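You operate a simulated robot arm through the tools that you are given. There is no shell and no other tool.

You are at the controls of a simulated robot arm. One attempt, no reset.

JOB
Wash the wooden spoon by hand in soapy water.
Fine: two pumps of soap in the caddy-side sink, swish the spoon till no sauce shows, lay it on the rack, pull the plug and lay it on the counter.

The check looks at the end state, three seconds after you hand in, the way a careful person would. Anything else that was tipped, shoved, dropped, spilled or broken makes it a failure.

ROBOT AND FRAMES
A 7-joint arm with a two-finger parallel gripper, fixed in place. Base frame: the origin is at the foot of the arm, x ahead of it, y to its left, z up. Readings come in mm, rad, newtons and seconds.
Its first joint turns from -2.601 to 2.601 rad. Payload 3.43 kg.
Tool frame: the origin (TCP) lies between the finger pads and is the grasp point; the fingertips stand 30 mm ahead of it; z points along the fingers, y is the line along which they close. Largest opening 94 mm; finger width 28, thickness 10; the body of the gripper, 50 by 96 mm, starts 55 mm behind the TCP.
Orientation is told as [roll, pitch, yaw] about the base's x, y, z axes, in that order, counted from this pose: with the fingers straight down and closing along the base's y, the tool's x points along the base's -x, its y along +y and its z along -z.

CONTROLS
- The arm moves only by the tool send_rows. Its argument "increments" is a list of rows, each a list of 3 entries, a list of its own where there are three numbers: the finger opening in mm, from 0 to 94, then the shift along the base's x, y, z in units of 25 mm (1.0 is 25 mm), then the turn, a rotation vector about the base's x, y, z in units of 8 degrees (1.0 is 8 degrees). In form: [[claw, [dx, dy, dz], [wx, wy, wz]], ...]. A call has 1 to 20 rows; each row shifts and turns the commanded pose from where the row before left it. A call with a number of a shift or a turn outside -1 to 1 is refused whole. Rows are played at 5 a second. More than 50 mm and 0.15 rad between two rows, or a gripper value outside its range, and nothing of the call is played. Where a pose cannot be reached the arm comes as near as it can. A force on the tool above 50 N (or 10 N above the force at the start of the call, whichever is more), or a blocked arm, ends the call early, and 0.2 s more pass. The fingers move at their own pace (about 45 mm/s each) and stop on an object; they squeeze with about 45 N. The grip force told is the motor's: it shows also when the fingers shut on nothing. Time passes only in rows, and 0.2 s behind the last, so rows that do not move let the fingers close. It gives the time, the measured TCP pose, the force on the tool (base axes), the opening and the grip force at its end, in the units of the frame above (readings bear some noise), with the torque about the TCP (base axes, N m) and any sound that the robot's microphone picked up.
- Cameras (640 x 400 px; columns grow to the right, rows downward): "scene" is fixed at [400.7, 652.3, 1469.5]; the picture's right is [-0.27, -0.96, 0.00], its down [-0.86, 0.24, -0.44] and it looks along [0.43, -0.12, -0.90] (base axes); focal length 214 px, centre (320, 200). "wrist" rides on the gripper at [76, 14, -102] in the tool frame; the picture's right is [-0.18, 0.98, 0.00], its down [-0.75, -0.14, -0.64] and it looks along [-0.63, -0.12, 0.77] (tool axes); focal length 243 px, centre (320, 200).
- get_image(camera): a new picture of that camera. It takes no simulated time.
- point_at(camera, pixels): for up to 12 pixels [column, row] of the newest picture of that camera ("zoom" is the newest enlarged one), the place [x, y, z] in the base frame of the surface seen there, good to about 2 mm. It takes no simulated time.
- close_up(camera, box): a new picture of the part [left, top, right, bottom] of that camera's present view, enlarged. It takes no simulated time.
- finish_job(): hands the job in; it is judged then, once.

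Leave the gripper open and the arm clear of the work at the hand-in unless told otherwise.

The tools are called after "Request:" as a command line: name --argument value ..., lists and objects as JSON in quotes. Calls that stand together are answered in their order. send_rows: Moves the arm, as the interface text tells. Its arguments: {"type":"object","properties":{"increments":{"type":"array"}},"required":["increments"]} The other tools are called the same way: get_image (camera) takes a picture; point_at (camera, pixels) gives the place of the surface under pixels of a picture; close_up (camera, box) takes an enlarged picture of a part of a camera's view; finish_job () hands the job in.

At the start:

```text
clock: 0.0
eef_pos: [982.8, 90.3, 1152.0]
tcp_rot: [-0.001, 0.0, 0.001]
wrist_force: [0.1, 0.0, -1.1]
ft_torque: [-0.02, 0.03, 0.02]
finger_gap: 93.9
gripper_force: 0.1
```

scene: 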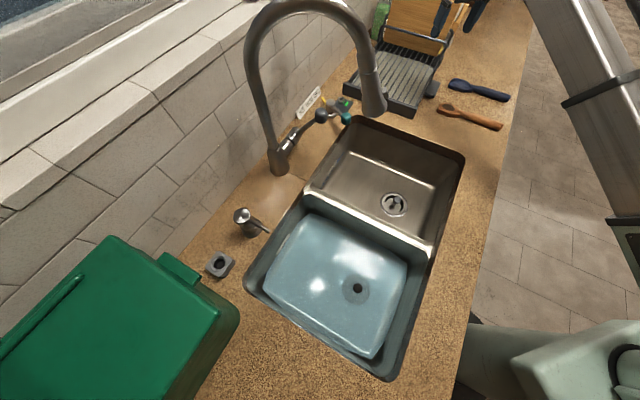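
wrist: 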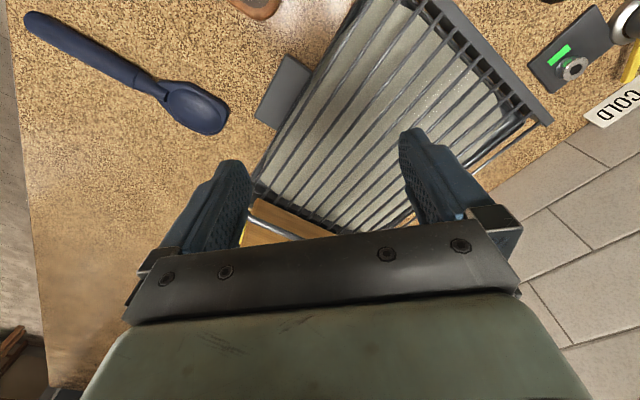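

I see a double sink: the near basin (picture bottom) holds bluish water with a plug, the far basin is empty. A soap pump is at about (245,220), a caddy (green bin?) at lower left, the wooden spoon at about (468,117). First I'll look closer at each area.

Request:
close_up --camera "scene" --box '[200, 180, 440, 380]'

Request:
close_up --camera "scene" --box '[340, 0, 540, 140]'

Request:
close_up --camera "scene" --box '[240, 60, 480, 240]'

Request:
close_up --camera "scene" --box '[0, 180, 300, 400]'

```text
2.00 times, centred on (320, 280) of scene
```

zoom: 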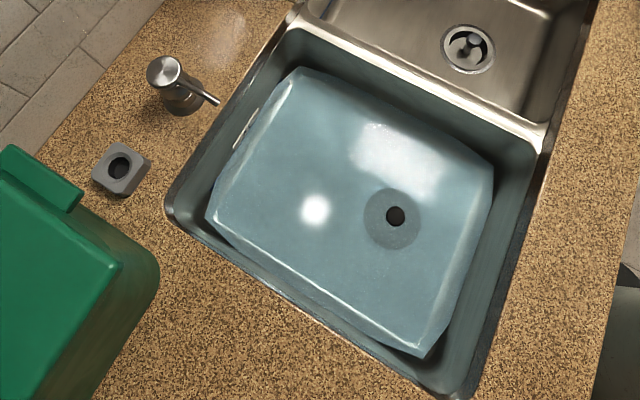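

```text
2.86 times, centred on (440, 70) of scene
```

zoom: 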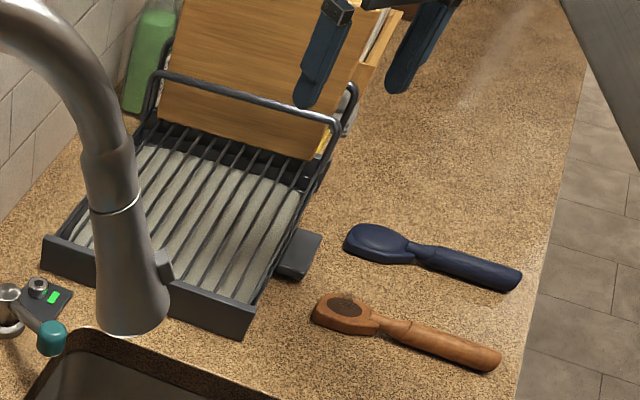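

```text
2.22 times, centred on (360, 150) of scene
```

zoom: 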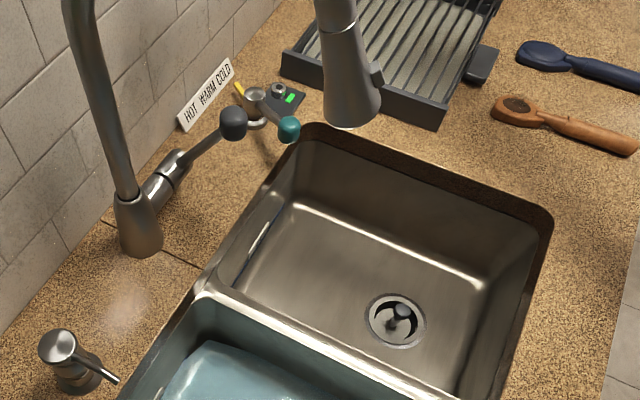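

```text
1.82 times, centred on (150, 290) of scene
```

zoom: 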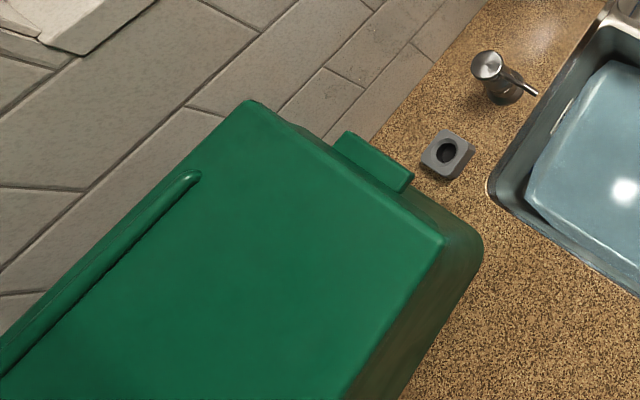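

Next I measure the positions: the blue surface, the disk in it, basin rims, the pump, the spoon, the far drain.

Request:
get_image --camera "scene"

Request:
point_at --camera "scene" --pixels '[[340, 260], [357, 288], [345, 288], [369, 288], [300, 225], [405, 260], [370, 355], [268, 290], [290, 250], [330, 320], [393, 270], [315, 285]]'

Request:
point_at --camera "scene" --pixels '[[241, 214], [248, 230], [267, 231], [220, 263], [217, 265], [257, 225], [394, 204], [400, 210], [380, 180], [340, 190], [420, 240], [372, 225]]'

Request:
point_at --camera "scene" --pixels '[[446, 108], [455, 110], [463, 114], [475, 119], [485, 122], [498, 127], [440, 107], [452, 84], [480, 90], [505, 98], [450, 130], [520, 60]]'

Request:
point_at --camera "scene" --pixels '[[395, 75], [400, 90], [415, 60], [375, 85], [412, 113], [355, 88], [440, 65], [360, 80], [434, 90], [385, 45], [440, 40], [410, 20]]'

```text
taken
```

scene: 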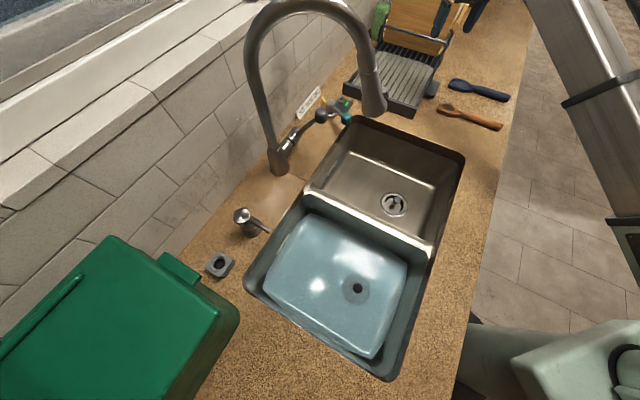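

```text
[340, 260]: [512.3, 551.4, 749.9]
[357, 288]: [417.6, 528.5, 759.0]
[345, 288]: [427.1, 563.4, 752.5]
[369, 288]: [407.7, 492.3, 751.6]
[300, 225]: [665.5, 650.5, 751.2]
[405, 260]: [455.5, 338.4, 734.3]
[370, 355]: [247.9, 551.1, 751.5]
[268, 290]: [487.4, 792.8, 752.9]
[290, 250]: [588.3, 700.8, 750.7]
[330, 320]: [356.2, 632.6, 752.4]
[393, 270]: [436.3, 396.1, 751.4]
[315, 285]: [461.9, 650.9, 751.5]
```

```text
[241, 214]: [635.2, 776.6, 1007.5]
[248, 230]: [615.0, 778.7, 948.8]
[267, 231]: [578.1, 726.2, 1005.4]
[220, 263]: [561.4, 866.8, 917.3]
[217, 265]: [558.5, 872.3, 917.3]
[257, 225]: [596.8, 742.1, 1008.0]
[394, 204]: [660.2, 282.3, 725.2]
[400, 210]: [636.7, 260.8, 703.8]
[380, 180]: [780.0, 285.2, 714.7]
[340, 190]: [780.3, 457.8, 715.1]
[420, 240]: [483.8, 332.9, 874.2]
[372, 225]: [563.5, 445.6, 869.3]
```

```text
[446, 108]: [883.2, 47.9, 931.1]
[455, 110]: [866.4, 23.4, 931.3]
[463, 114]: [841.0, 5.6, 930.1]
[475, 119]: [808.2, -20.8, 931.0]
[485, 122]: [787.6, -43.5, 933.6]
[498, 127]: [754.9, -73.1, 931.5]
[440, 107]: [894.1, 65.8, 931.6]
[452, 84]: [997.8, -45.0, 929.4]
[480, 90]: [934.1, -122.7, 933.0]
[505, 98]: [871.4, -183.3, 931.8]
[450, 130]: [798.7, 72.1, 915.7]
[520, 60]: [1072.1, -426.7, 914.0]
```

```text
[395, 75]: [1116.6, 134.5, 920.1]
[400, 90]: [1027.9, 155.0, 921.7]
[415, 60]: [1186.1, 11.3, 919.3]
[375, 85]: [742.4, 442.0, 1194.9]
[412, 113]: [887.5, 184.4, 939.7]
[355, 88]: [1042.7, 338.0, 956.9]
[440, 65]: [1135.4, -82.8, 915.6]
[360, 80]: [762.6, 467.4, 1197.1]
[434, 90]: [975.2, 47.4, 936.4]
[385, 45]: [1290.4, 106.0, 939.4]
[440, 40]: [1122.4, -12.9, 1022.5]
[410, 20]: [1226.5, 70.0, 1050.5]
```

The counter lies at z≈915, the water surface at z≈751, the spoon at (883,48)-(750,-75), the plug top at about (418,528,759). I take sharper views of the plug, the pump, the spoon and rack.

Request:
close_up --camera "scene" --box '[325, 265, 395, 310]'

Request:
close_up --camera "scene" --box '[200, 195, 290, 285]'

Request:
close_up --camera "scene" --box '[425, 70, 520, 135]'

Request:
close_up --camera "scene" --box '[335, 0, 475, 125]'

Request:
close_up --camera "scene" --box '[260, 80, 370, 190]'

Request:
close_up --camera "scene" --box '[365, 180, 425, 230]'

```text
8.89 times, centred on (360, 288) of scene
```

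zoom: 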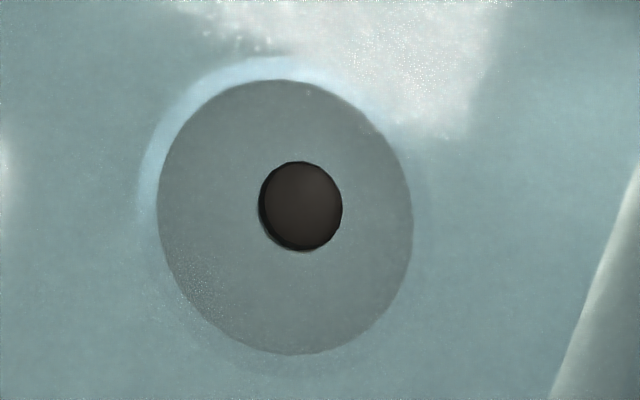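

```text
4.44 times, centred on (245, 240) of scene
```

zoom: 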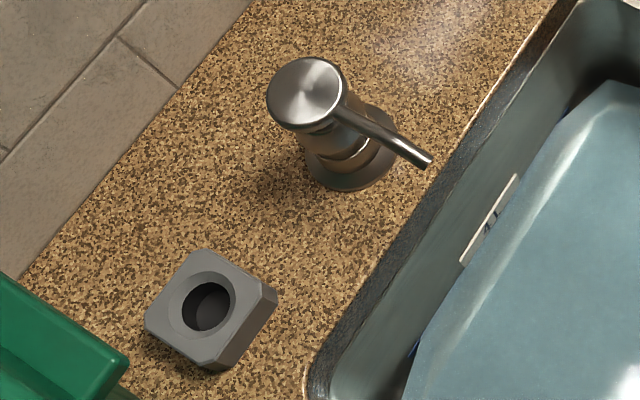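

```text
6.15 times, centred on (472, 102) of scene
```

zoom: 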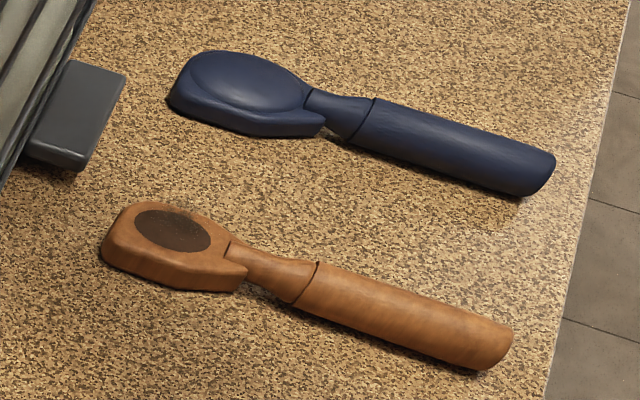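

```text
3.20 times, centred on (405, 62) of scene
```

zoom: 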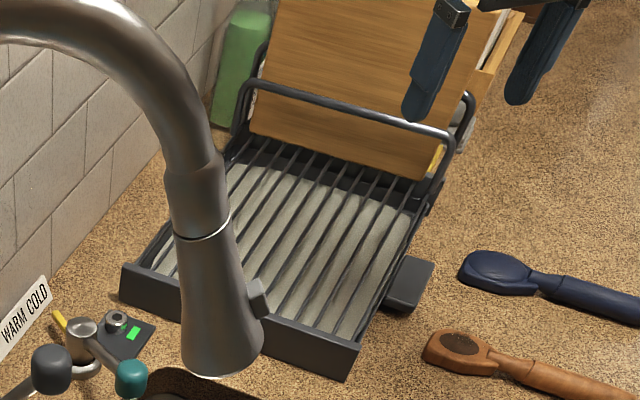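

```text
3.64 times, centred on (315, 135) of scene
```

zoom: 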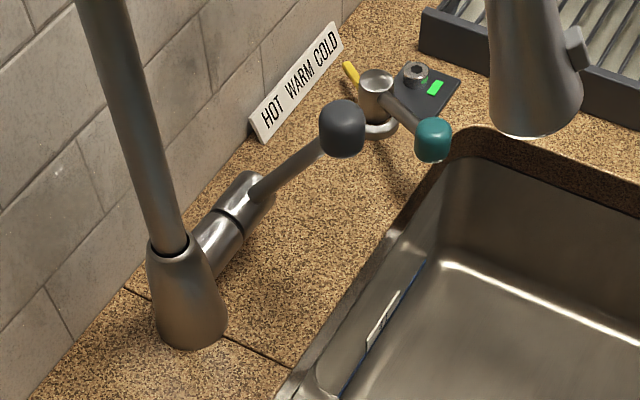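

```text
8.00 times, centred on (395, 205) of scene
```

zoom: 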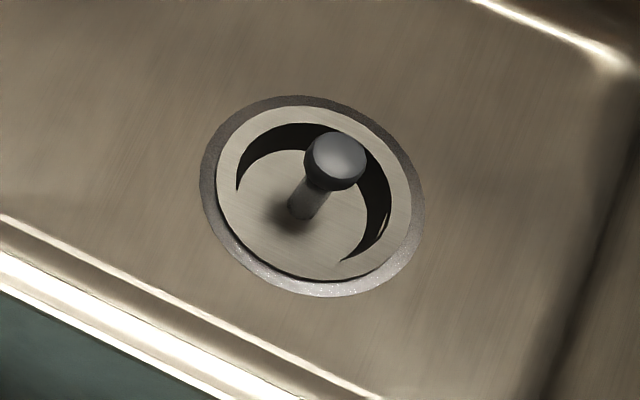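

I will measure the plug's knob and disc in an enlarged view.

Request:
close_up --camera "scene" --box '[325, 265, 395, 310]'

Request:
point_at --camera "zoom" --pixels '[[300, 205], [262, 205], [338, 205], [300, 165], [300, 246], [250, 205], [350, 205], [285, 85], [285, 350], [162, 210], [408, 210], [300, 190]]'

Request:
close_up --camera "scene" --box '[200, 195, 290, 285]'

Request:
point_at --camera "zoom" --pixels '[[305, 93], [270, 93], [340, 93], [305, 60], [305, 125], [428, 160], [395, 140], [340, 110], [350, 180], [495, 220], [212, 310], [440, 210]]'

Request:
close_up --camera "scene" --box '[425, 70, 520, 135]'

Request:
point_at --camera "zoom" --pixels '[[175, 230], [106, 260], [240, 290], [150, 210], [215, 245], [280, 270], [320, 280], [400, 320], [480, 345], [500, 350], [400, 300], [400, 345]]'

```text
8.89 times, centred on (360, 288) of scene
```

zoom: 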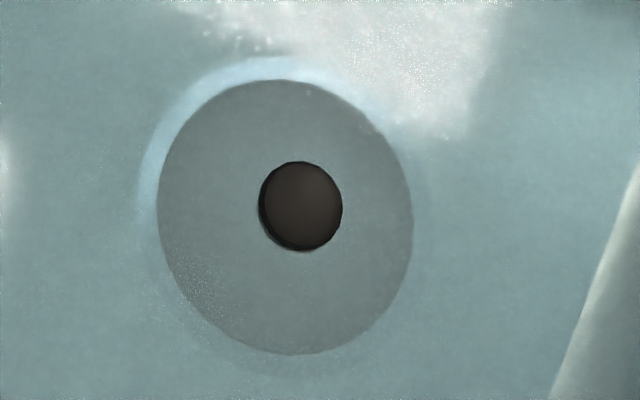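

```text
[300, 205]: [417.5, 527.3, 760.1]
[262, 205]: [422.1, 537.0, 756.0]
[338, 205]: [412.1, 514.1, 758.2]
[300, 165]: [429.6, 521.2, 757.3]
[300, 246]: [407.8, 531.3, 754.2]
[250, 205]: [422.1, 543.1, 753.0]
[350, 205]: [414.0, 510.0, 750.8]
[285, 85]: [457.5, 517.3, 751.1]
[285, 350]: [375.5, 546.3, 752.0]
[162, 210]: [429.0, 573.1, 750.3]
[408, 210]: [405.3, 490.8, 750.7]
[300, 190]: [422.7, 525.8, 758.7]
```

```text
4.44 times, centred on (245, 240) of scene
```

zoom: 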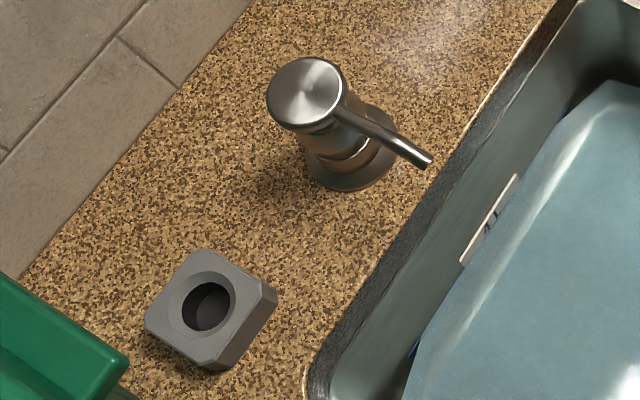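

```text
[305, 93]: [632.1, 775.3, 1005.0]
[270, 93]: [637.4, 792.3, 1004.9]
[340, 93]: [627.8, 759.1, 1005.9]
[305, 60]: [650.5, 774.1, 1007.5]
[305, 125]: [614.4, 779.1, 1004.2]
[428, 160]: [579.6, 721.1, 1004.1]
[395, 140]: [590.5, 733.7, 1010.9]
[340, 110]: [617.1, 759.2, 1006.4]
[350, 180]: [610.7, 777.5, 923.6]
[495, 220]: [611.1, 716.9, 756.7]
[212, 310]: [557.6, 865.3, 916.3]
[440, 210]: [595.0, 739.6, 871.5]
```

```text
6.15 times, centred on (472, 102) of scene
```

zoom: 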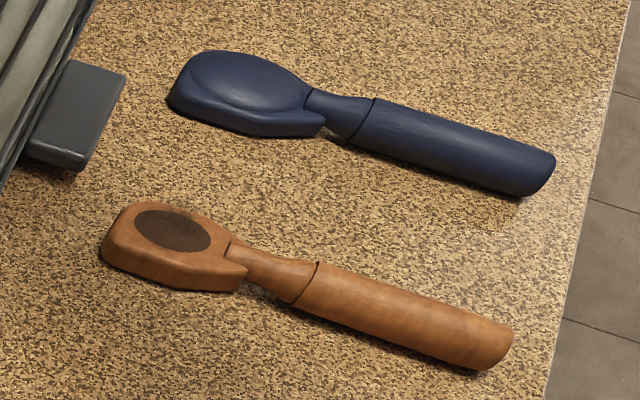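

```text
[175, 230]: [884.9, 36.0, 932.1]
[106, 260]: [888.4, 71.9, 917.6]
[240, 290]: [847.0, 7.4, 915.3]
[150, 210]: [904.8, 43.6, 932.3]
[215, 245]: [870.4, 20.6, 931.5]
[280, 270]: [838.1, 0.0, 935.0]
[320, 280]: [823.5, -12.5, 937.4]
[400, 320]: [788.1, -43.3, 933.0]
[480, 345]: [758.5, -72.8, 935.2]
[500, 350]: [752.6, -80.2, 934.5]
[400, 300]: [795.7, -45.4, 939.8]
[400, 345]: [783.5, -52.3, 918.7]
```

I read pump head top ≈ (632,775,1006), nozzle tip (580,721,1004), which is inside the basin edge. Now I measure the faucet, the rack bars and the counter edges, for planning safe paths.

Request:
point_at --camera "scene" --pixels '[[280, 165], [265, 110], [254, 50], [275, 10], [310, 4], [345, 20], [362, 55], [372, 108], [322, 115], [347, 118], [305, 125], [290, 140]]'

Request:
close_up --camera "scene" --box '[340, 30, 450, 125]'

Request:
point_at --camera "zoom" --pixels '[[380, 335], [300, 330], [340, 345], [420, 250], [450, 215], [395, 295], [380, 230], [330, 220], [300, 180], [250, 170], [460, 160], [410, 150]]'

Request:
point_at --camera "scene" --pixels '[[460, 200], [480, 240], [490, 220], [470, 280], [450, 260], [440, 330], [300, 340], [330, 380], [265, 330], [240, 350], [410, 380], [470, 170]]'

Request:
point_at --camera "scene" --pixels '[[115, 240], [185, 265], [218, 318], [238, 320], [200, 283], [150, 380], [246, 284], [303, 188], [436, 245], [388, 378], [465, 155], [355, 118]]'

```text
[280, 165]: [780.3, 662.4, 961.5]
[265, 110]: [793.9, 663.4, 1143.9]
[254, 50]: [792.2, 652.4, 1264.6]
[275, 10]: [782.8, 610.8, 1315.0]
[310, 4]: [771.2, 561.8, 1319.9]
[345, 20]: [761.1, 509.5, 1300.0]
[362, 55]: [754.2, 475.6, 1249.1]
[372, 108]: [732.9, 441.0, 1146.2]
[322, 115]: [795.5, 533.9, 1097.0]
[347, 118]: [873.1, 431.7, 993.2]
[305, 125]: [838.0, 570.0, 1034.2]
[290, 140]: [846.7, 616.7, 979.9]
```

```text
4.21 times, centred on (395, 78) of scene
```

zoom: 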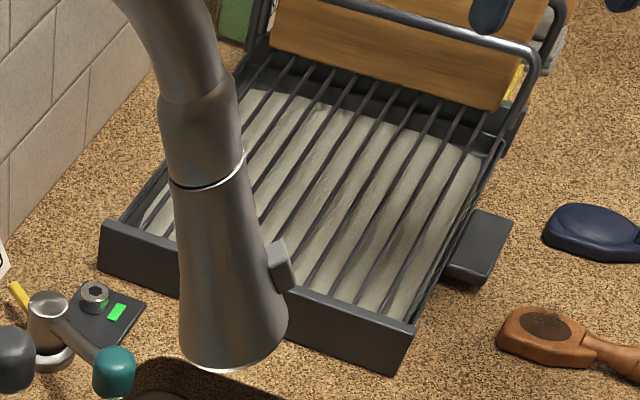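

```text
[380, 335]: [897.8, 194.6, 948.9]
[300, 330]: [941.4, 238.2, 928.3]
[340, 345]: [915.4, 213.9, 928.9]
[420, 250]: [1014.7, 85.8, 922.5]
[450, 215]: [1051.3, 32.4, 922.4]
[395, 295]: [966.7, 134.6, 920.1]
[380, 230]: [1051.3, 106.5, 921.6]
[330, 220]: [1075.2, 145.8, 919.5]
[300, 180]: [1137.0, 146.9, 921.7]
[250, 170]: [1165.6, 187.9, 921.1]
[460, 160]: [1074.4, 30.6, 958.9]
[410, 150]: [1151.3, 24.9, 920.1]
```

```text
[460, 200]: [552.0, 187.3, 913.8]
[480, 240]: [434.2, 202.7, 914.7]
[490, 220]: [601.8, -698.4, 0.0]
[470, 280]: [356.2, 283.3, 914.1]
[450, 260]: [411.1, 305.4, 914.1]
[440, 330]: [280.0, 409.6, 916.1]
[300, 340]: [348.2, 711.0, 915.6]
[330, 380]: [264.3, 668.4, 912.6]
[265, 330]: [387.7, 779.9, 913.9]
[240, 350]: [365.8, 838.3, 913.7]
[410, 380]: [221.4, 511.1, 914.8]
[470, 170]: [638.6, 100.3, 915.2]
```

```text
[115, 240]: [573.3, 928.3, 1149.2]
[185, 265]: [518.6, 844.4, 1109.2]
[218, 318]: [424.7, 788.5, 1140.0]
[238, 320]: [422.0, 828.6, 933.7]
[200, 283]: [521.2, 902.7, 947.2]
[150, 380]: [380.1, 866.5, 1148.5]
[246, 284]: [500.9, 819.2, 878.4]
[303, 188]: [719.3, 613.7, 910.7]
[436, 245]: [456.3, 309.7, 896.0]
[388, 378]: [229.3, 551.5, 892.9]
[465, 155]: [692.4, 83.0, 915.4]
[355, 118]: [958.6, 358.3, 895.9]
```

The layout is clear: sinks and rack are turned about 45°. The wrist camera now looks over the rack, so I use it to measure the bars' height before moving.

Request:
close_up --camera "wrist" --box '[240, 0, 560, 240]'

Request:
point_at --camera "zoom" --pixels '[[420, 20], [520, 120], [600, 230], [390, 75], [305, 75], [160, 130], [250, 110], [60, 400], [240, 300], [60, 200], [100, 150], [560, 250]]'

Request:
get_image --camera "wrist"

Request:
point_at --camera "wrist" --pixels '[[437, 5], [545, 115], [355, 20], [300, 105], [285, 90], [340, 65], [400, 60], [440, 60], [470, 80], [380, 100], [350, 150], [310, 220]]'

```text
1.67 times, centred on (400, 120) of wrist
```

zoom: 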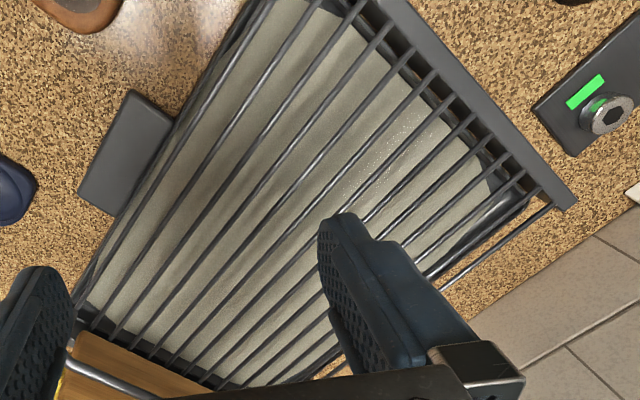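

```text
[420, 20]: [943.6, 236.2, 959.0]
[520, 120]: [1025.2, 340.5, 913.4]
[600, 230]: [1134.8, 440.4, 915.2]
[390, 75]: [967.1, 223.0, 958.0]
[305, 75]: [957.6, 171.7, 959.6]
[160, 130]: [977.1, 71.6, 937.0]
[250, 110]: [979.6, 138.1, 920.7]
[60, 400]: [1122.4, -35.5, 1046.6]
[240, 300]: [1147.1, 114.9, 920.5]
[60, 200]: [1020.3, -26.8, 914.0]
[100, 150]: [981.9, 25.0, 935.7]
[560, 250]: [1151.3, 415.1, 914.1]
```

```text
taken
```

wrist: 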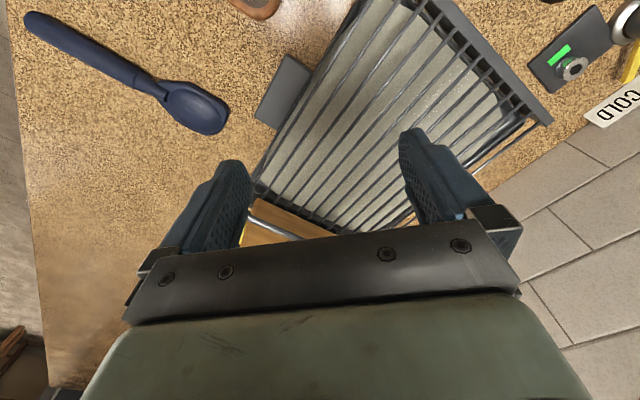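

```text
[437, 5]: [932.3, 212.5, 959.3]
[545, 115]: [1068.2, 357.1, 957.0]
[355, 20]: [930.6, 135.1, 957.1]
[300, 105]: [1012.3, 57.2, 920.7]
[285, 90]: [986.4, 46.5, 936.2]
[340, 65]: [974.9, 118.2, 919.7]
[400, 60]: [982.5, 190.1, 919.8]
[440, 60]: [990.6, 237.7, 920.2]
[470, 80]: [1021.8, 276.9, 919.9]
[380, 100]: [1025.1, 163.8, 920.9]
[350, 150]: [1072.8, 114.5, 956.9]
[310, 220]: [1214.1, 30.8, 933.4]
```

The rack bars' tops sit at z≈958, running away from the sink. The plan is to do the pumping first. I pull the arm back towards the base, away from the faucet arch (spout at (735,441)), and close the fingers.

Request:
send_rows --increments '[[0, [-0.5, 0, 0.1], [0, 0, 0]], [0, [-1, 0, 0.1], [0, 0, 0]], [0, [-1, 0, 0.1], [0, 0, 0]], [0, [-1, 0, 0.1], [0, 0, 0]], [0, [-1, 0, 0.1], [0, 0, 0]], [0, [-1, 0, 0.1], [0, 0, 0]], [0, [-1, 0, 0.1], [0, 0, 0]], [0, [-1, 0, 0.1], [0, 0, 0]], [0, [-1, 0, 0.1], [0, 0, 0]], [0, [-1, 0, 0.1], [0, 0, 0]], [0, [-1, 0, 0.1], [0, 0, 0]], [0, [-1, 0, 0.1], [0, 0, 0]], [0, [-1, 0, 0.1], [0, 0, 0]], [0, [-0.5, 0, 0], [0, 0, 0]]]'

```text
clock: 1.6
eef_pos: [822.9, 90.8, 1169.6]
tcp_rot: [0.001, -0.015, 0.004]
wrist_force: [8.3, 2.4, -14.2]
ft_torque: [-0.24, -0.15, -0.12]
finger_gap: 0.1
gripper_force: 32.8
out of reach, approached as far as the arm can: row 8
stopped in row 8: the force on the tool passed its limit at 55 N (the readings are from after the stop); the commanded pose is now the measured one
```

The call stopped in row 8 with a force, and it says out of reach there. I look before doing anything else.

Request:
get_image --camera "scene"

Request:
get_image --camera "wrist"

```text
taken
```

scene: 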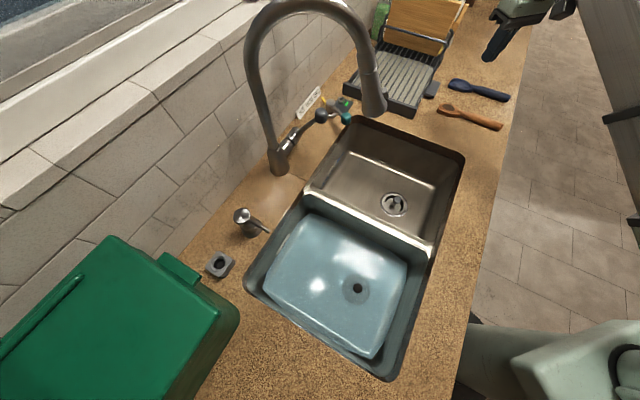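

```text
taken
```

wrist: 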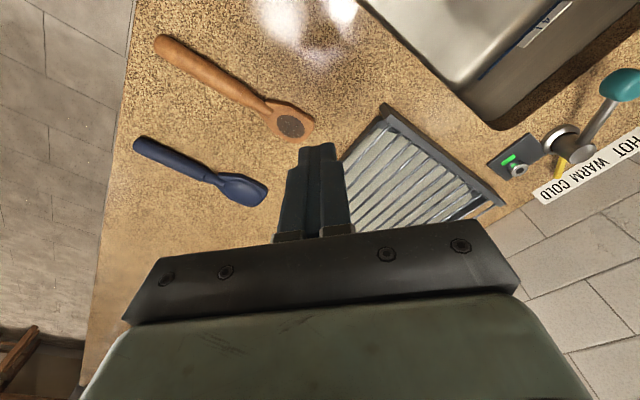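

Nothing was touched; the arm just seems to hit its inner reach limit at this height. I go lower (the tool stays at z≥1080, well above the counter things) and pull in slowly.

Request:
send_rows --increments '[[0, [0, 0, -0.5], [0, 0, 0]], [0, [-0.2, 0, -0.8], [0, 0, 0]], [0, [-0.4, 0, -0.8], [0, 0, 0]], [0, [-0.4, 0, -0.8], [0, 0, 0]], [0, [-0.4, 0, -0.4], [0, 0, 0]]]'

```text
clock: 2.9
eef_pos: [787.9, 90.1, 1085.3]
tcp_rot: [0.0, -0.013, 0.001]
wrist_force: [-0.2, -0.6, 0.2]
ft_torque: [-0.01, -0.01, -0.04]
finger_gap: 0.0
gripper_force: 32.8
```

That works with no force. I continue to retract at z≈1080.

Request:
send_rows --increments '[[0, [-0.5, 0, 0], [0, 0, 0]], [0, [-0.7, 0, 0], [0, 0, 0]], [0, [-0.7, 0, 0], [0, 0, 0]], [0, [-0.7, 0, 0], [0, 0, 0]]]'

```text
clock: 3.9
eef_pos: [720.3, 88.7, 1085.7]
tcp_rot: [-0.001, -0.014, 0.003]
wrist_force: [0.4, 0.0, 0.6]
ft_torque: [-0.02, 0.02, 0.02]
finger_gap: 0.1
gripper_force: 33.2
```

Now I swing around at a radius of about 670 mm, well inside the spout (radius 857), turning the tool's yaw along.

Request:
send_rows --increments '[[0, [-0.8, 0.36, 0], [0, 0, 0]], [0, [-0.8, 0.36, 0], [0, 0, 0]], [0, [-0.8, 0.36, 0], [0, 0, 0]], [0, [-0.178, 0.918, 0], [0, 0, 0.25]], [0, [-0.21, 0.911, 0], [0, 0, 0.25]], [0, [-0.242, 0.903, 0], [0, 0, 0.25]], [0, [-0.273, 0.894, 0], [0, 0, 0.25]], [0, [-0.304, 0.884, 0], [0, 0, 0.25]], [0, [-0.335, 0.873, 0], [0, 0, 0.25]], [0, [-0.365, 0.861, 0], [0, 0, 0.25]]]'

```text
clock: 6.0
eef_pos: [615.0, 276.0, 1086.2]
tcp_rot: [0.001, -0.014, 0.248]
wrist_force: [0.4, 0.0, 0.4]
ft_torque: [-0.02, 0.01, 0.0]
finger_gap: 0.0
gripper_force: 33.0
```

Smooth so far at (615,276). I continue the swing towards the pump's direction.

Request:
send_rows --increments '[[0, [-0.395, 0.847, 0], [0, 0, 0.25]], [0, [-0.424, 0.833, 0], [0, 0, 0.25]], [0, [-0.453, 0.818, 0], [0, 0, 0.25]], [0, [-0.482, 0.801, 0], [0, 0, 0.25]], [0, [-0.509, 0.784, 0], [0, 0, 0.25]], [0, [-0.536, 0.766, 0], [0, 0, 0.25]], [0, [-0.563, 0.747, 0], [0, 0, 0.25]], [0, [-0.588, 0.727, 0], [0, 0, 0.25]], [0, [-0.613, 0.706, 0], [0, 0, 0.25]], [0, [-0.638, 0.684, 0], [0, 0, 0.25]], [0, [-0.661, 0.661, 0], [0, 0, 0.25]], [0, [-0.684, 0.638, 0], [0, 0, 0.25]], [0, [-0.706, 0.613, 0], [0, 0, 0.25]]]'

Request:
get_image --camera "scene"

Request:
get_image --camera "wrist"

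```text
clock: 8.8
eef_pos: [434.0, 514.9, 1087.7]
tcp_rot: [0.001, -0.014, 0.699]
wrist_force: [0.2, 1.3, 0.7]
ft_torque: [-0.01, 0.0, 0.01]
finger_gap: 0.2
gripper_force: 33.3
```

```text
taken
```

scene: 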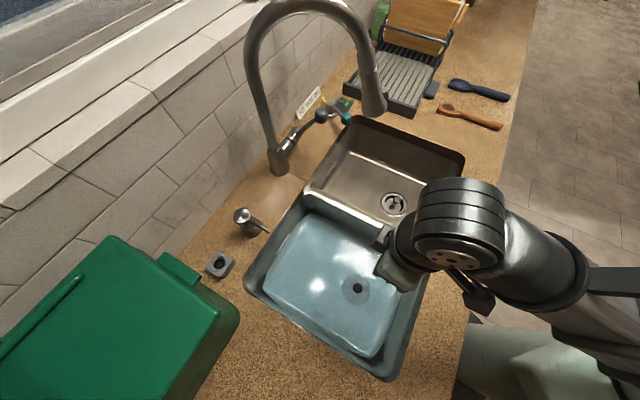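

```text
taken
```

wrist: 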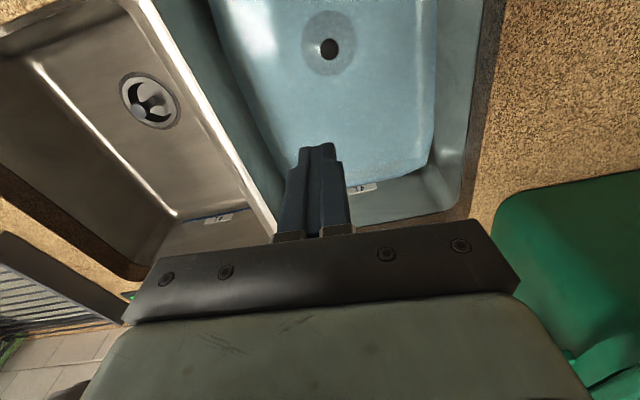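

The path is clear: pump is 330 mm ahead. I extend towards the pump head at z≈1088 (tips 50 mm above it), adding yaw and a 16° outward tilt for reach.

Request:
send_rows --increments '[[0, [0.5, 0.65, 0], [0, 0, 0.4]], [0, [0.72, 0.945, 0], [0, 0, 0.4]], [0, [0.72, 0.945, 0], [0, 0, 0.45]], [0, [0.72, 0.945, 0], [0.385, -0.32, 0]], [0, [0.72, 0.945, 0], [0.385, -0.32, 0]], [0, [0.72, 0.945, 0], [0.385, -0.32, 0]], [0, [0.72, 0.945, 0], [0.385, -0.32, 0]], [0, [0.72, 0.945, 0], [0, 0, 0]], [0, [0.72, 0.945, 0], [0, 0, 0]]]'

Request:
get_image --camera "scene"

Request:
get_image --camera "wrist"

```text
clock: 10.8
eef_pos: [590.3, 721.0, 1085.2]
tcp_rot: [0.001, -0.294, 0.874]
wrist_force: [0.0, 0.3, 0.3]
ft_torque: [0.03, 0.04, 0.03]
finger_gap: 0.0
gripper_force: 33.0
```

```text
taken
```

scene: 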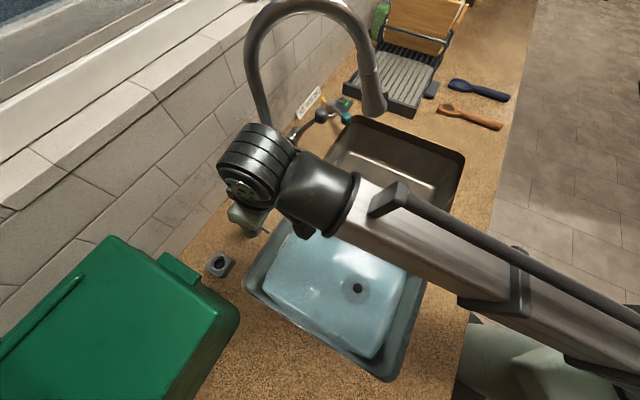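

```text
taken
```

wrist: 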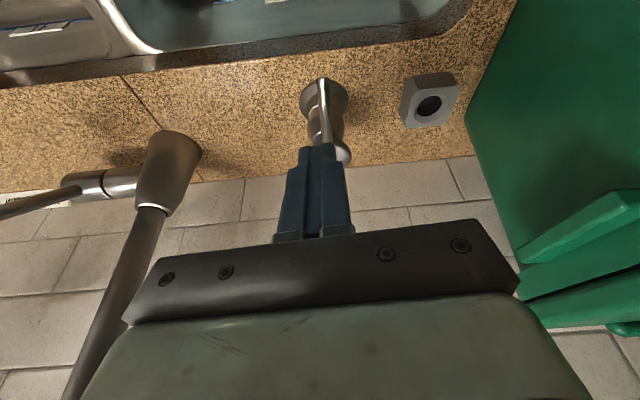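

The fingers are over the pump (it shows at (325,100) in the wrist view, its nozzle straight towards the sink). I check the wrist's clearance to the faucet post and the head's place from here.

Request:
point_at --camera "scene" --pixels '[[255, 140], [230, 180], [270, 130], [290, 165], [262, 115], [310, 180], [245, 215], [235, 225]]'

Request:
close_up --camera "wrist" --box '[260, 60, 400, 170]'

Request:
point_at --camera "wrist" --pixels '[[345, 152], [322, 82], [326, 110], [313, 95], [340, 140], [170, 150], [130, 250], [90, 370]]'

```text
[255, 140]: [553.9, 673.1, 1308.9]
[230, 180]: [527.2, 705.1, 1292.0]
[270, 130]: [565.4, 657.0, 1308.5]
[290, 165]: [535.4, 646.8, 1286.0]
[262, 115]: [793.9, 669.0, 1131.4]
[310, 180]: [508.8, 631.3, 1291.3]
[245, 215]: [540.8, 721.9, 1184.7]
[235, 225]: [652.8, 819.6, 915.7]
```

```text
3.64 times, centred on (330, 115) of wrist
```

zoom: 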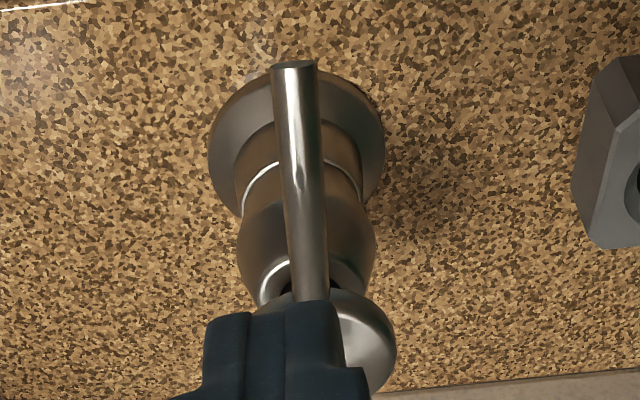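

```text
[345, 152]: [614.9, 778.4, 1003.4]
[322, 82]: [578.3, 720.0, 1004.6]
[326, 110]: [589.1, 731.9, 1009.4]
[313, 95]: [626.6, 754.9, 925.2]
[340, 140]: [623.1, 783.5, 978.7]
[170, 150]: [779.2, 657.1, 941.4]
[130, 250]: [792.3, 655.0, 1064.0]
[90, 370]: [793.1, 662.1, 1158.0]
```

The wrist is >200 mm from the faucet post. Head centre is (632,775,1006). I move over the centre and go down part of the way (tips about 15 mm above it).

Request:
send_rows --increments '[[0, [0.6, 0.77, 0], [0, 0, 0]], [0, [0.6, 0.77, 0], [0, 0, 0]], [0, [0.59, 0.76, 0], [0, 0, 0]], [0, [0, 0, -0.6], [0, 0, 0]], [0, [0, 0, -0.6], [0, 0, 0]]]'

Request:
get_image --camera "wrist"

Request:
get_image --camera "scene"

```text
clock: 12.1
eef_pos: [634.2, 779.8, 1054.7]
tcp_rot: [0.001, -0.294, 0.875]
wrist_force: [0.3, 0.4, 0.1]
ft_torque: [-0.01, -0.01, 0.01]
finger_gap: 0.0
gripper_force: 32.9
```

```text
taken
```

wrist: 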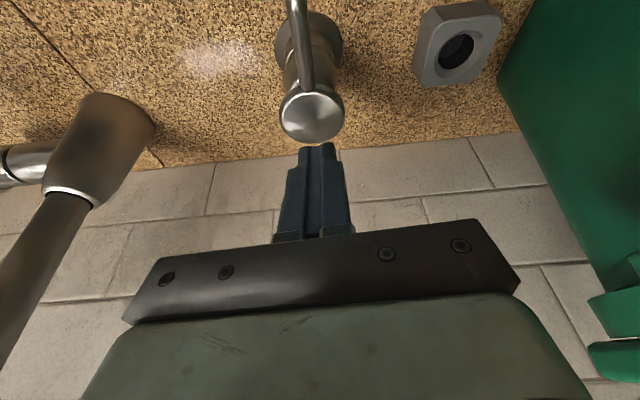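

```text
taken
```

scene: 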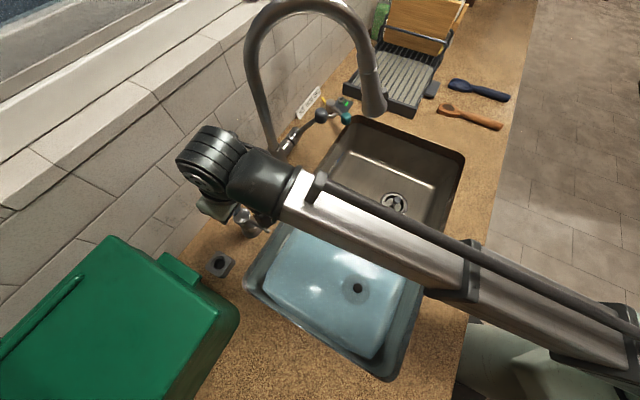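

The head centre (313,115) matches my computed line; the fingers' lower edge is 16 mm above it. I press down gently in small steps, about 12 mm past contact.

Request:
send_rows --increments '[[0, [0, 0, -0.5], [0, 0, 0]], [0, [0, 0, -0.16], [0, 0, 0]], [0, [0, 0, -0.16], [0, 0, 0]], [0, [0, 0, -0.16], [0, 0, 0]], [0, [0, 0, -0.16], [0, 0, 0]]]'

```text
clock: 13.2
eef_pos: [633.6, 776.3, 1027.7]
tcp_rot: [0.0, -0.293, 0.873]
wrist_force: [-1.2, -0.2, 7.3]
ft_torque: [0.01, 0.09, -0.02]
finger_gap: 0.0
gripper_force: 33.1
heard: click
```

A click was heard with 7 N on the tool. I look whether the head is fully down and whether soap came out.

Request:
close_up --camera "wrist" --box '[220, 0, 420, 160]'

Request:
close_up --camera "scene" --box '[190, 180, 310, 290]'

```text
2.50 times, centred on (320, 80) of wrist
```

zoom: 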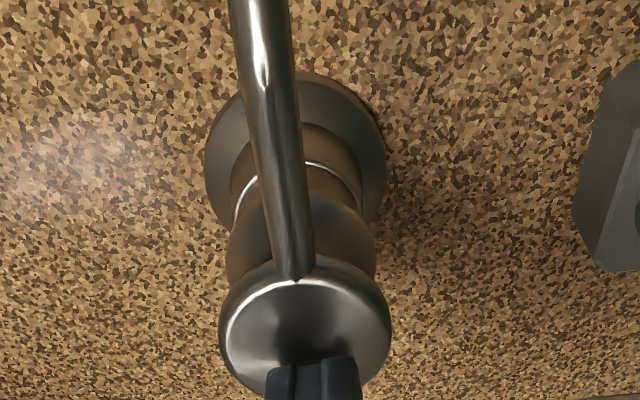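

```text
3.64 times, centred on (250, 235) of scene
```

zoom: 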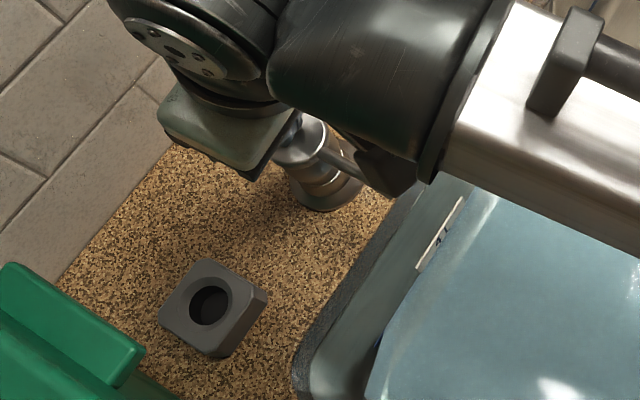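

I measure how far the head is down now.

Request:
get_image --camera "wrist"

Request:
point_at --camera "wrist" --pixels '[[312, 122], [300, 125], [330, 128], [310, 90], [302, 50], [345, 45]]'

```text
taken
```

wrist: 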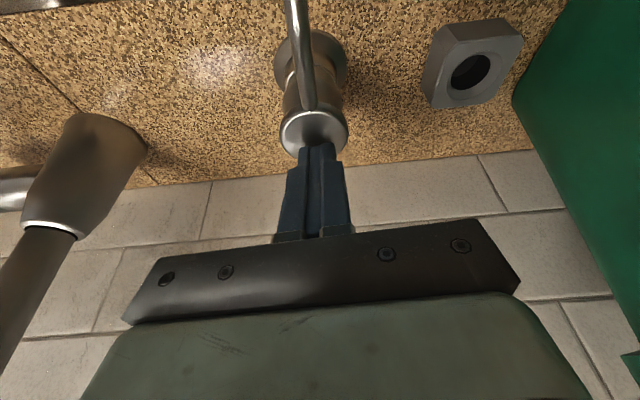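

```text
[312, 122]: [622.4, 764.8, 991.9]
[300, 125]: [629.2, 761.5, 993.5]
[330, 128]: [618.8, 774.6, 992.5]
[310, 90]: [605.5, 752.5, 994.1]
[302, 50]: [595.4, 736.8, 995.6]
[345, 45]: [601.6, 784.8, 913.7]
```

The head is down 13.5 mm. I press 3 mm more to see whether it is at its stop; this is still the same stroke.

Request:
send_rows --increments '[[0, [0, 0, -0.12], [0, 0, 0]], [0, [0, 0, 0], [0, 0, 0]]]'

```text
clock: 13.8
eef_pos: [633.8, 776.6, 1026.4]
tcp_rot: [-0.001, -0.297, 0.874]
wrist_force: [-4.0, 1.2, 28.0]
ft_torque: [-0.06, 0.2, -0.02]
finger_gap: 0.3
gripper_force: 33.5
```

It is at its stop now (28 N). I lift fully clear to let the head return, and wait a moment.

Request:
send_rows --increments '[[0, [0, 0, 0.5], [0, 0, 0]], [0, [0, 0, 0.7], [0, 0, 0]], [0, [0, 0, 0], [0, 0, 0]], [0, [0, 0, 0], [0, 0, 0]], [0, [0, 0, 0], [0, 0, 0]]]'

Request:
get_image --camera "wrist"

Request:
point_at --camera "wrist" --pixels '[[312, 110], [300, 115], [325, 118], [302, 30]]'

Request:
get_image --camera "scene"

```text
clock: 15.1
eef_pos: [635.8, 777.6, 1054.7]
tcp_rot: [0.001, -0.293, 0.875]
wrist_force: [1.0, 0.3, -0.3]
ft_torque: [0.0, -0.01, 0.01]
finger_gap: 0.0
gripper_force: 33.1
```

```text
taken
```

wrist: 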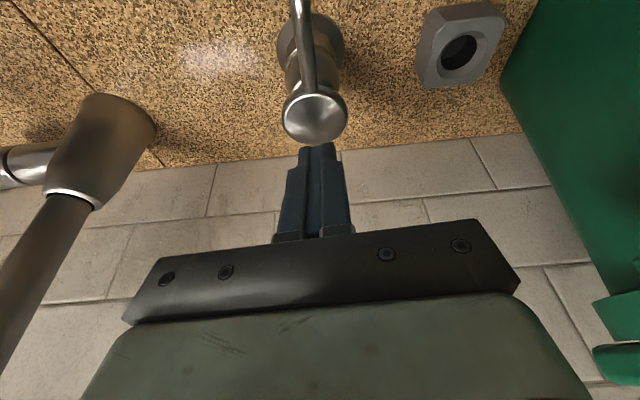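

```text
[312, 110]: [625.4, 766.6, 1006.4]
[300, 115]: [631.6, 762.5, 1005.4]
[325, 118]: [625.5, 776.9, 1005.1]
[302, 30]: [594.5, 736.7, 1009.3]
```

```text
taken
```

scene: 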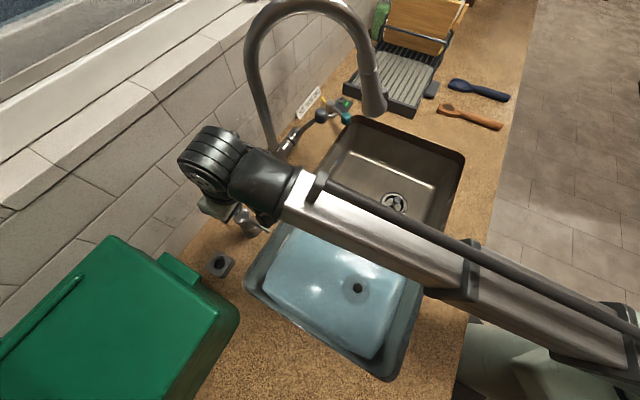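

The head is back up at z≈1006. Second pump: same press, down to the stop.

Request:
send_rows --increments '[[0, [0, 0, -0.5], [0, 0, 0]], [0, [0, 0, -0.16], [0, 0, 0]], [0, [0, 0, -0.16], [0, 0, 0]], [0, [0, 0, -0.16], [0, 0, 0]], [0, [0, 0, -0.16], [0, 0, 0]], [0, [0, 0, -0.08], [0, 0, 0]], [0, [0, 0, 0], [0, 0, 0]]]'

```text
clock: 16.6
eef_pos: [635.6, 775.5, 1026.7]
tcp_rot: [-0.001, -0.298, 0.875]
wrist_force: [2.5, 0.0, 27.6]
ft_torque: [-0.11, 0.01, -0.02]
finger_gap: 0.0
gripper_force: 33.1
heard: click
```

The second click was heard and the head is at its stop (28 N). I lift off well clear and start pulling back.

Request:
send_rows --increments '[[0, [0, 0, 0.5], [0, 0, 0]], [0, [0, 0, 0.7], [0, 0, 0]], [0, [0, 0, 0.7], [0, 0, 0]], [0, [0, 0, 0.7], [0, 0, 0]], [0, [-0.5, -0.65, 0], [0, 0, 0]], [0, [-0.72, -0.945, 0], [0, 0, 0]], [0, [-0.72, -0.945, 0], [0, 0, 0]], [0, [-0.72, -0.945, 0], [0, 0, 0]], [0, [-0.72, -0.945, 0], [-0.385, 0.32, 0]], [0, [-0.72, -0.945, 0], [-0.385, 0.32, 0]], [0, [-0.72, -0.945, 0], [-0.385, 0.32, 0]], [0, [-0.72, -0.945, 0], [-0.385, 0.32, 0]], [0, [-0.72, -0.945, 0], [0, 0, 0]]]'

Request:
get_image --camera "scene"

Request:
close_up --camera "scene" --box '[200, 180, 440, 380]'

```text
clock: 19.4
eef_pos: [478.4, 572.8, 1087.5]
tcp_rot: [0.001, -0.012, 0.874]
wrist_force: [0.0, 0.2, -0.4]
ft_torque: [-0.05, 0.01, -0.01]
finger_gap: 0.0
gripper_force: 33.1
```

```text
taken
```

scene: 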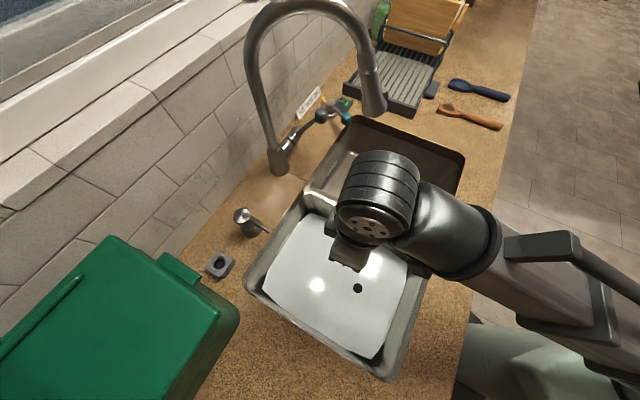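

```text
2.00 times, centred on (320, 280) of scene
```

zoom: 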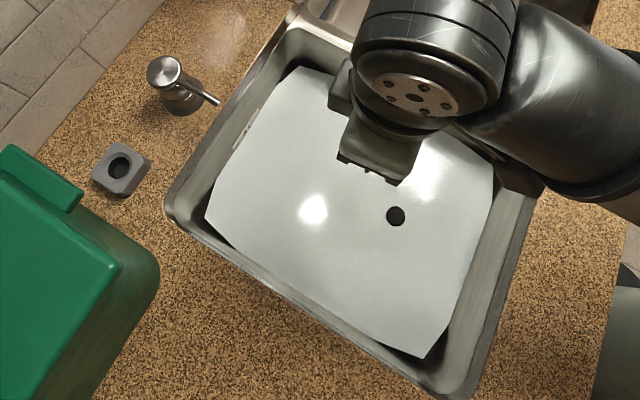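

The water turned white and soapy, and the pump head is back up. Now the spoon: I retract and swing back at a radius of 670 mm.

Request:
send_rows --increments '[[0, [-0.63, -0.8, 0], [0, 0, -0.5]], [0, [-0.63, -0.8, 0], [0, 0, -0.5]], [0, [-0.63, -0.8, 0], [0, 0, 0]], [0, [0.706, -0.613, 0], [0, 0, 0]], [0, [0.684, -0.638, 0], [0, 0, 0]], [0, [0.661, -0.661, 0], [0, 0, 0]], [0, [0.638, -0.684, 0], [0, 0, 0]], [0, [0.613, -0.706, 0], [0, 0, 0]], [0, [0.588, -0.727, 0], [0, 0, 0]], [0, [0.563, -0.747, 0], [0, 0, 0]], [0, [0.536, -0.766, 0], [0, 0, 0]], [0, [0.509, -0.784, 0], [0, 0, 0]], [0, [0.482, -0.801, 0], [0, 0, 0]], [0, [0.453, -0.818, 0], [0, 0, 0]], [0, [0.424, -0.833, 0], [0, 0, 0]], [0, [0.395, -0.847, 0], [0, 0, 0]], [0, [0.365, -0.861, 0], [0, 0, 0]]]'

```text
clock: 22.6
eef_pos: [594.2, 306.4, 1087.3]
tcp_rot: [-0.002, -0.019, 0.733]
wrist_force: [7.0, -3.4, -9.1]
ft_torque: [0.64, 0.23, 0.44]
finger_gap: 0.0
gripper_force: 33.1
stopped in row 15: the force on the tool passed its limit at 54 N (the readings are from after the stop); the commanded pose is now the measured one
```

Stopped again by a force at (594,306,1087). I look at what may be touching.

Request:
get_image --camera "scene"

Request:
get_image --camera "wrist"

```text
taken
```

scene: 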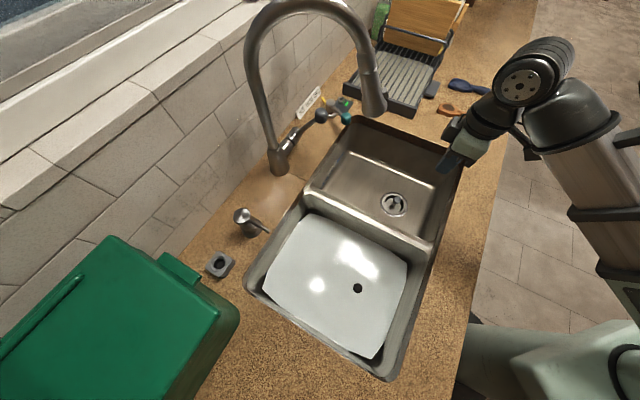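

```text
taken
```

wrist: 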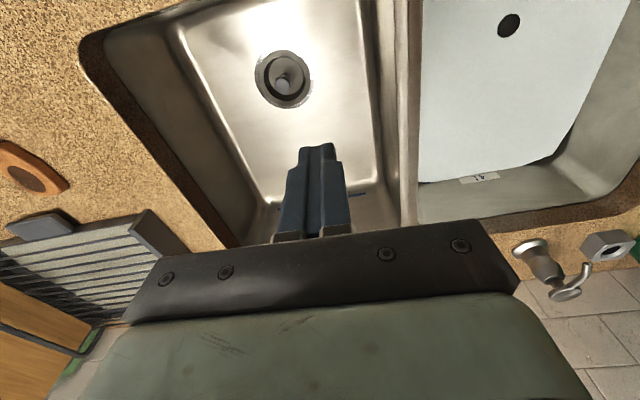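

Nothing is in contact in either view, so it may be the arm's own posture (yaw against the swing angle). I try two small slow steps onward and read the force.

Request:
send_rows --increments '[[0, [0, 0, 0], [0, 0, 0]], [0, [0.1, -0.25, 0], [0, 0, 0]], [0, [0.1, -0.25, 0], [0, 0, 0]], [0, [0, 0, 0], [0, 0, 0]]]'

```text
clock: 23.6
eef_pos: [599.5, 294.3, 1089.1]
tcp_rot: [-0.001, -0.019, 0.731]
wrist_force: [4.9, 14.9, -22.6]
ft_torque: [-1.18, -1.1, -1.0]
finger_gap: 0.0
gripper_force: 33.3
```

There is a standing contact force whose place works out at about (−70,−13,+100) mm from the TCP, which is the wrist camera on the arm's own link. I back off and turn the yaw the other way.

Request:
send_rows --increments '[[0, [-0.2, 0.5, 0], [0, 0, 0]], [0, [-0.3, 0.7, 0], [0, 0, -0.4]], [0, [0, 0, 0], [0, 0, -0.5]], [0, [0, 0, 0], [0, 0, -0.5]], [0, [0, 0, 0], [0, 0, 0]]]'

Request:
get_image --camera "scene"

Request:
close_up --camera "scene" --box '[400, 20, 640, 200]'

```text
clock: 24.8
eef_pos: [586.4, 323.9, 1087.9]
tcp_rot: [-0.001, -0.017, 0.535]
wrist_force: [0.5, 0.4, -0.6]
ft_torque: [-0.03, 0.03, 0.02]
finger_gap: 0.0
gripper_force: 32.9
```

```text
taken
```

scene: 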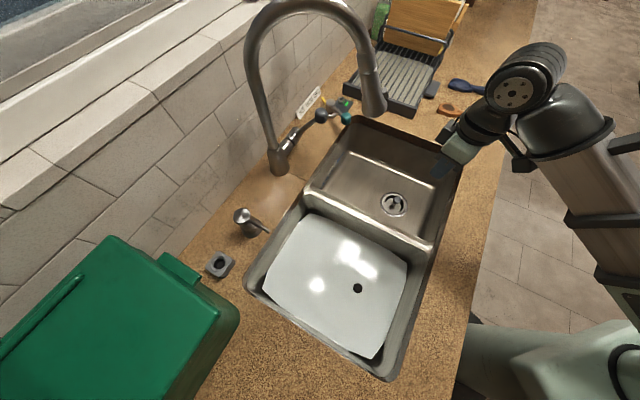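

```text
2.22 times, centred on (520, 110) of scene
```

zoom: 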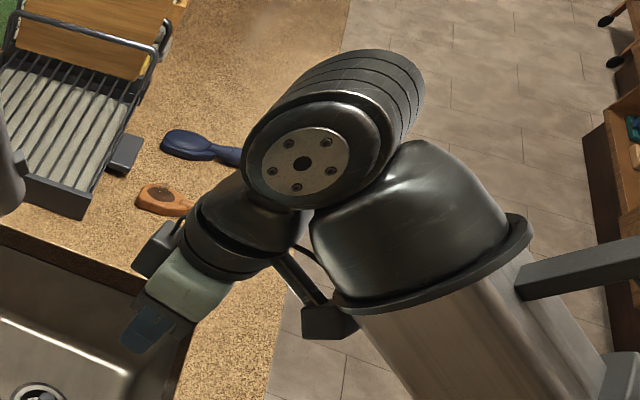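

The force is gone at yaw 0.535. I measure the arm's links from the scene view to see how the forearm lies relative to the camera.

Request:
point_at --camera "scene" --pixels '[[515, 95], [530, 60], [550, 110], [590, 150], [600, 190], [620, 250], [520, 163], [490, 130], [462, 150], [440, 165], [560, 150], [630, 290]]'

```text
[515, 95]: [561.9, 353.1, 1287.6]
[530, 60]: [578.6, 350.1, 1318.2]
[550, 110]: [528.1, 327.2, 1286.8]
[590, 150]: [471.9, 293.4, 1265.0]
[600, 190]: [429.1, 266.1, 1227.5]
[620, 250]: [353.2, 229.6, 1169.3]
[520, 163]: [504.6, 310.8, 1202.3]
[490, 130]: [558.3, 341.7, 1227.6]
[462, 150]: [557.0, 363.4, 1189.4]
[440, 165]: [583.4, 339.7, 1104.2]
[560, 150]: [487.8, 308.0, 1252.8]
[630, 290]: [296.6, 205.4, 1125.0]
```

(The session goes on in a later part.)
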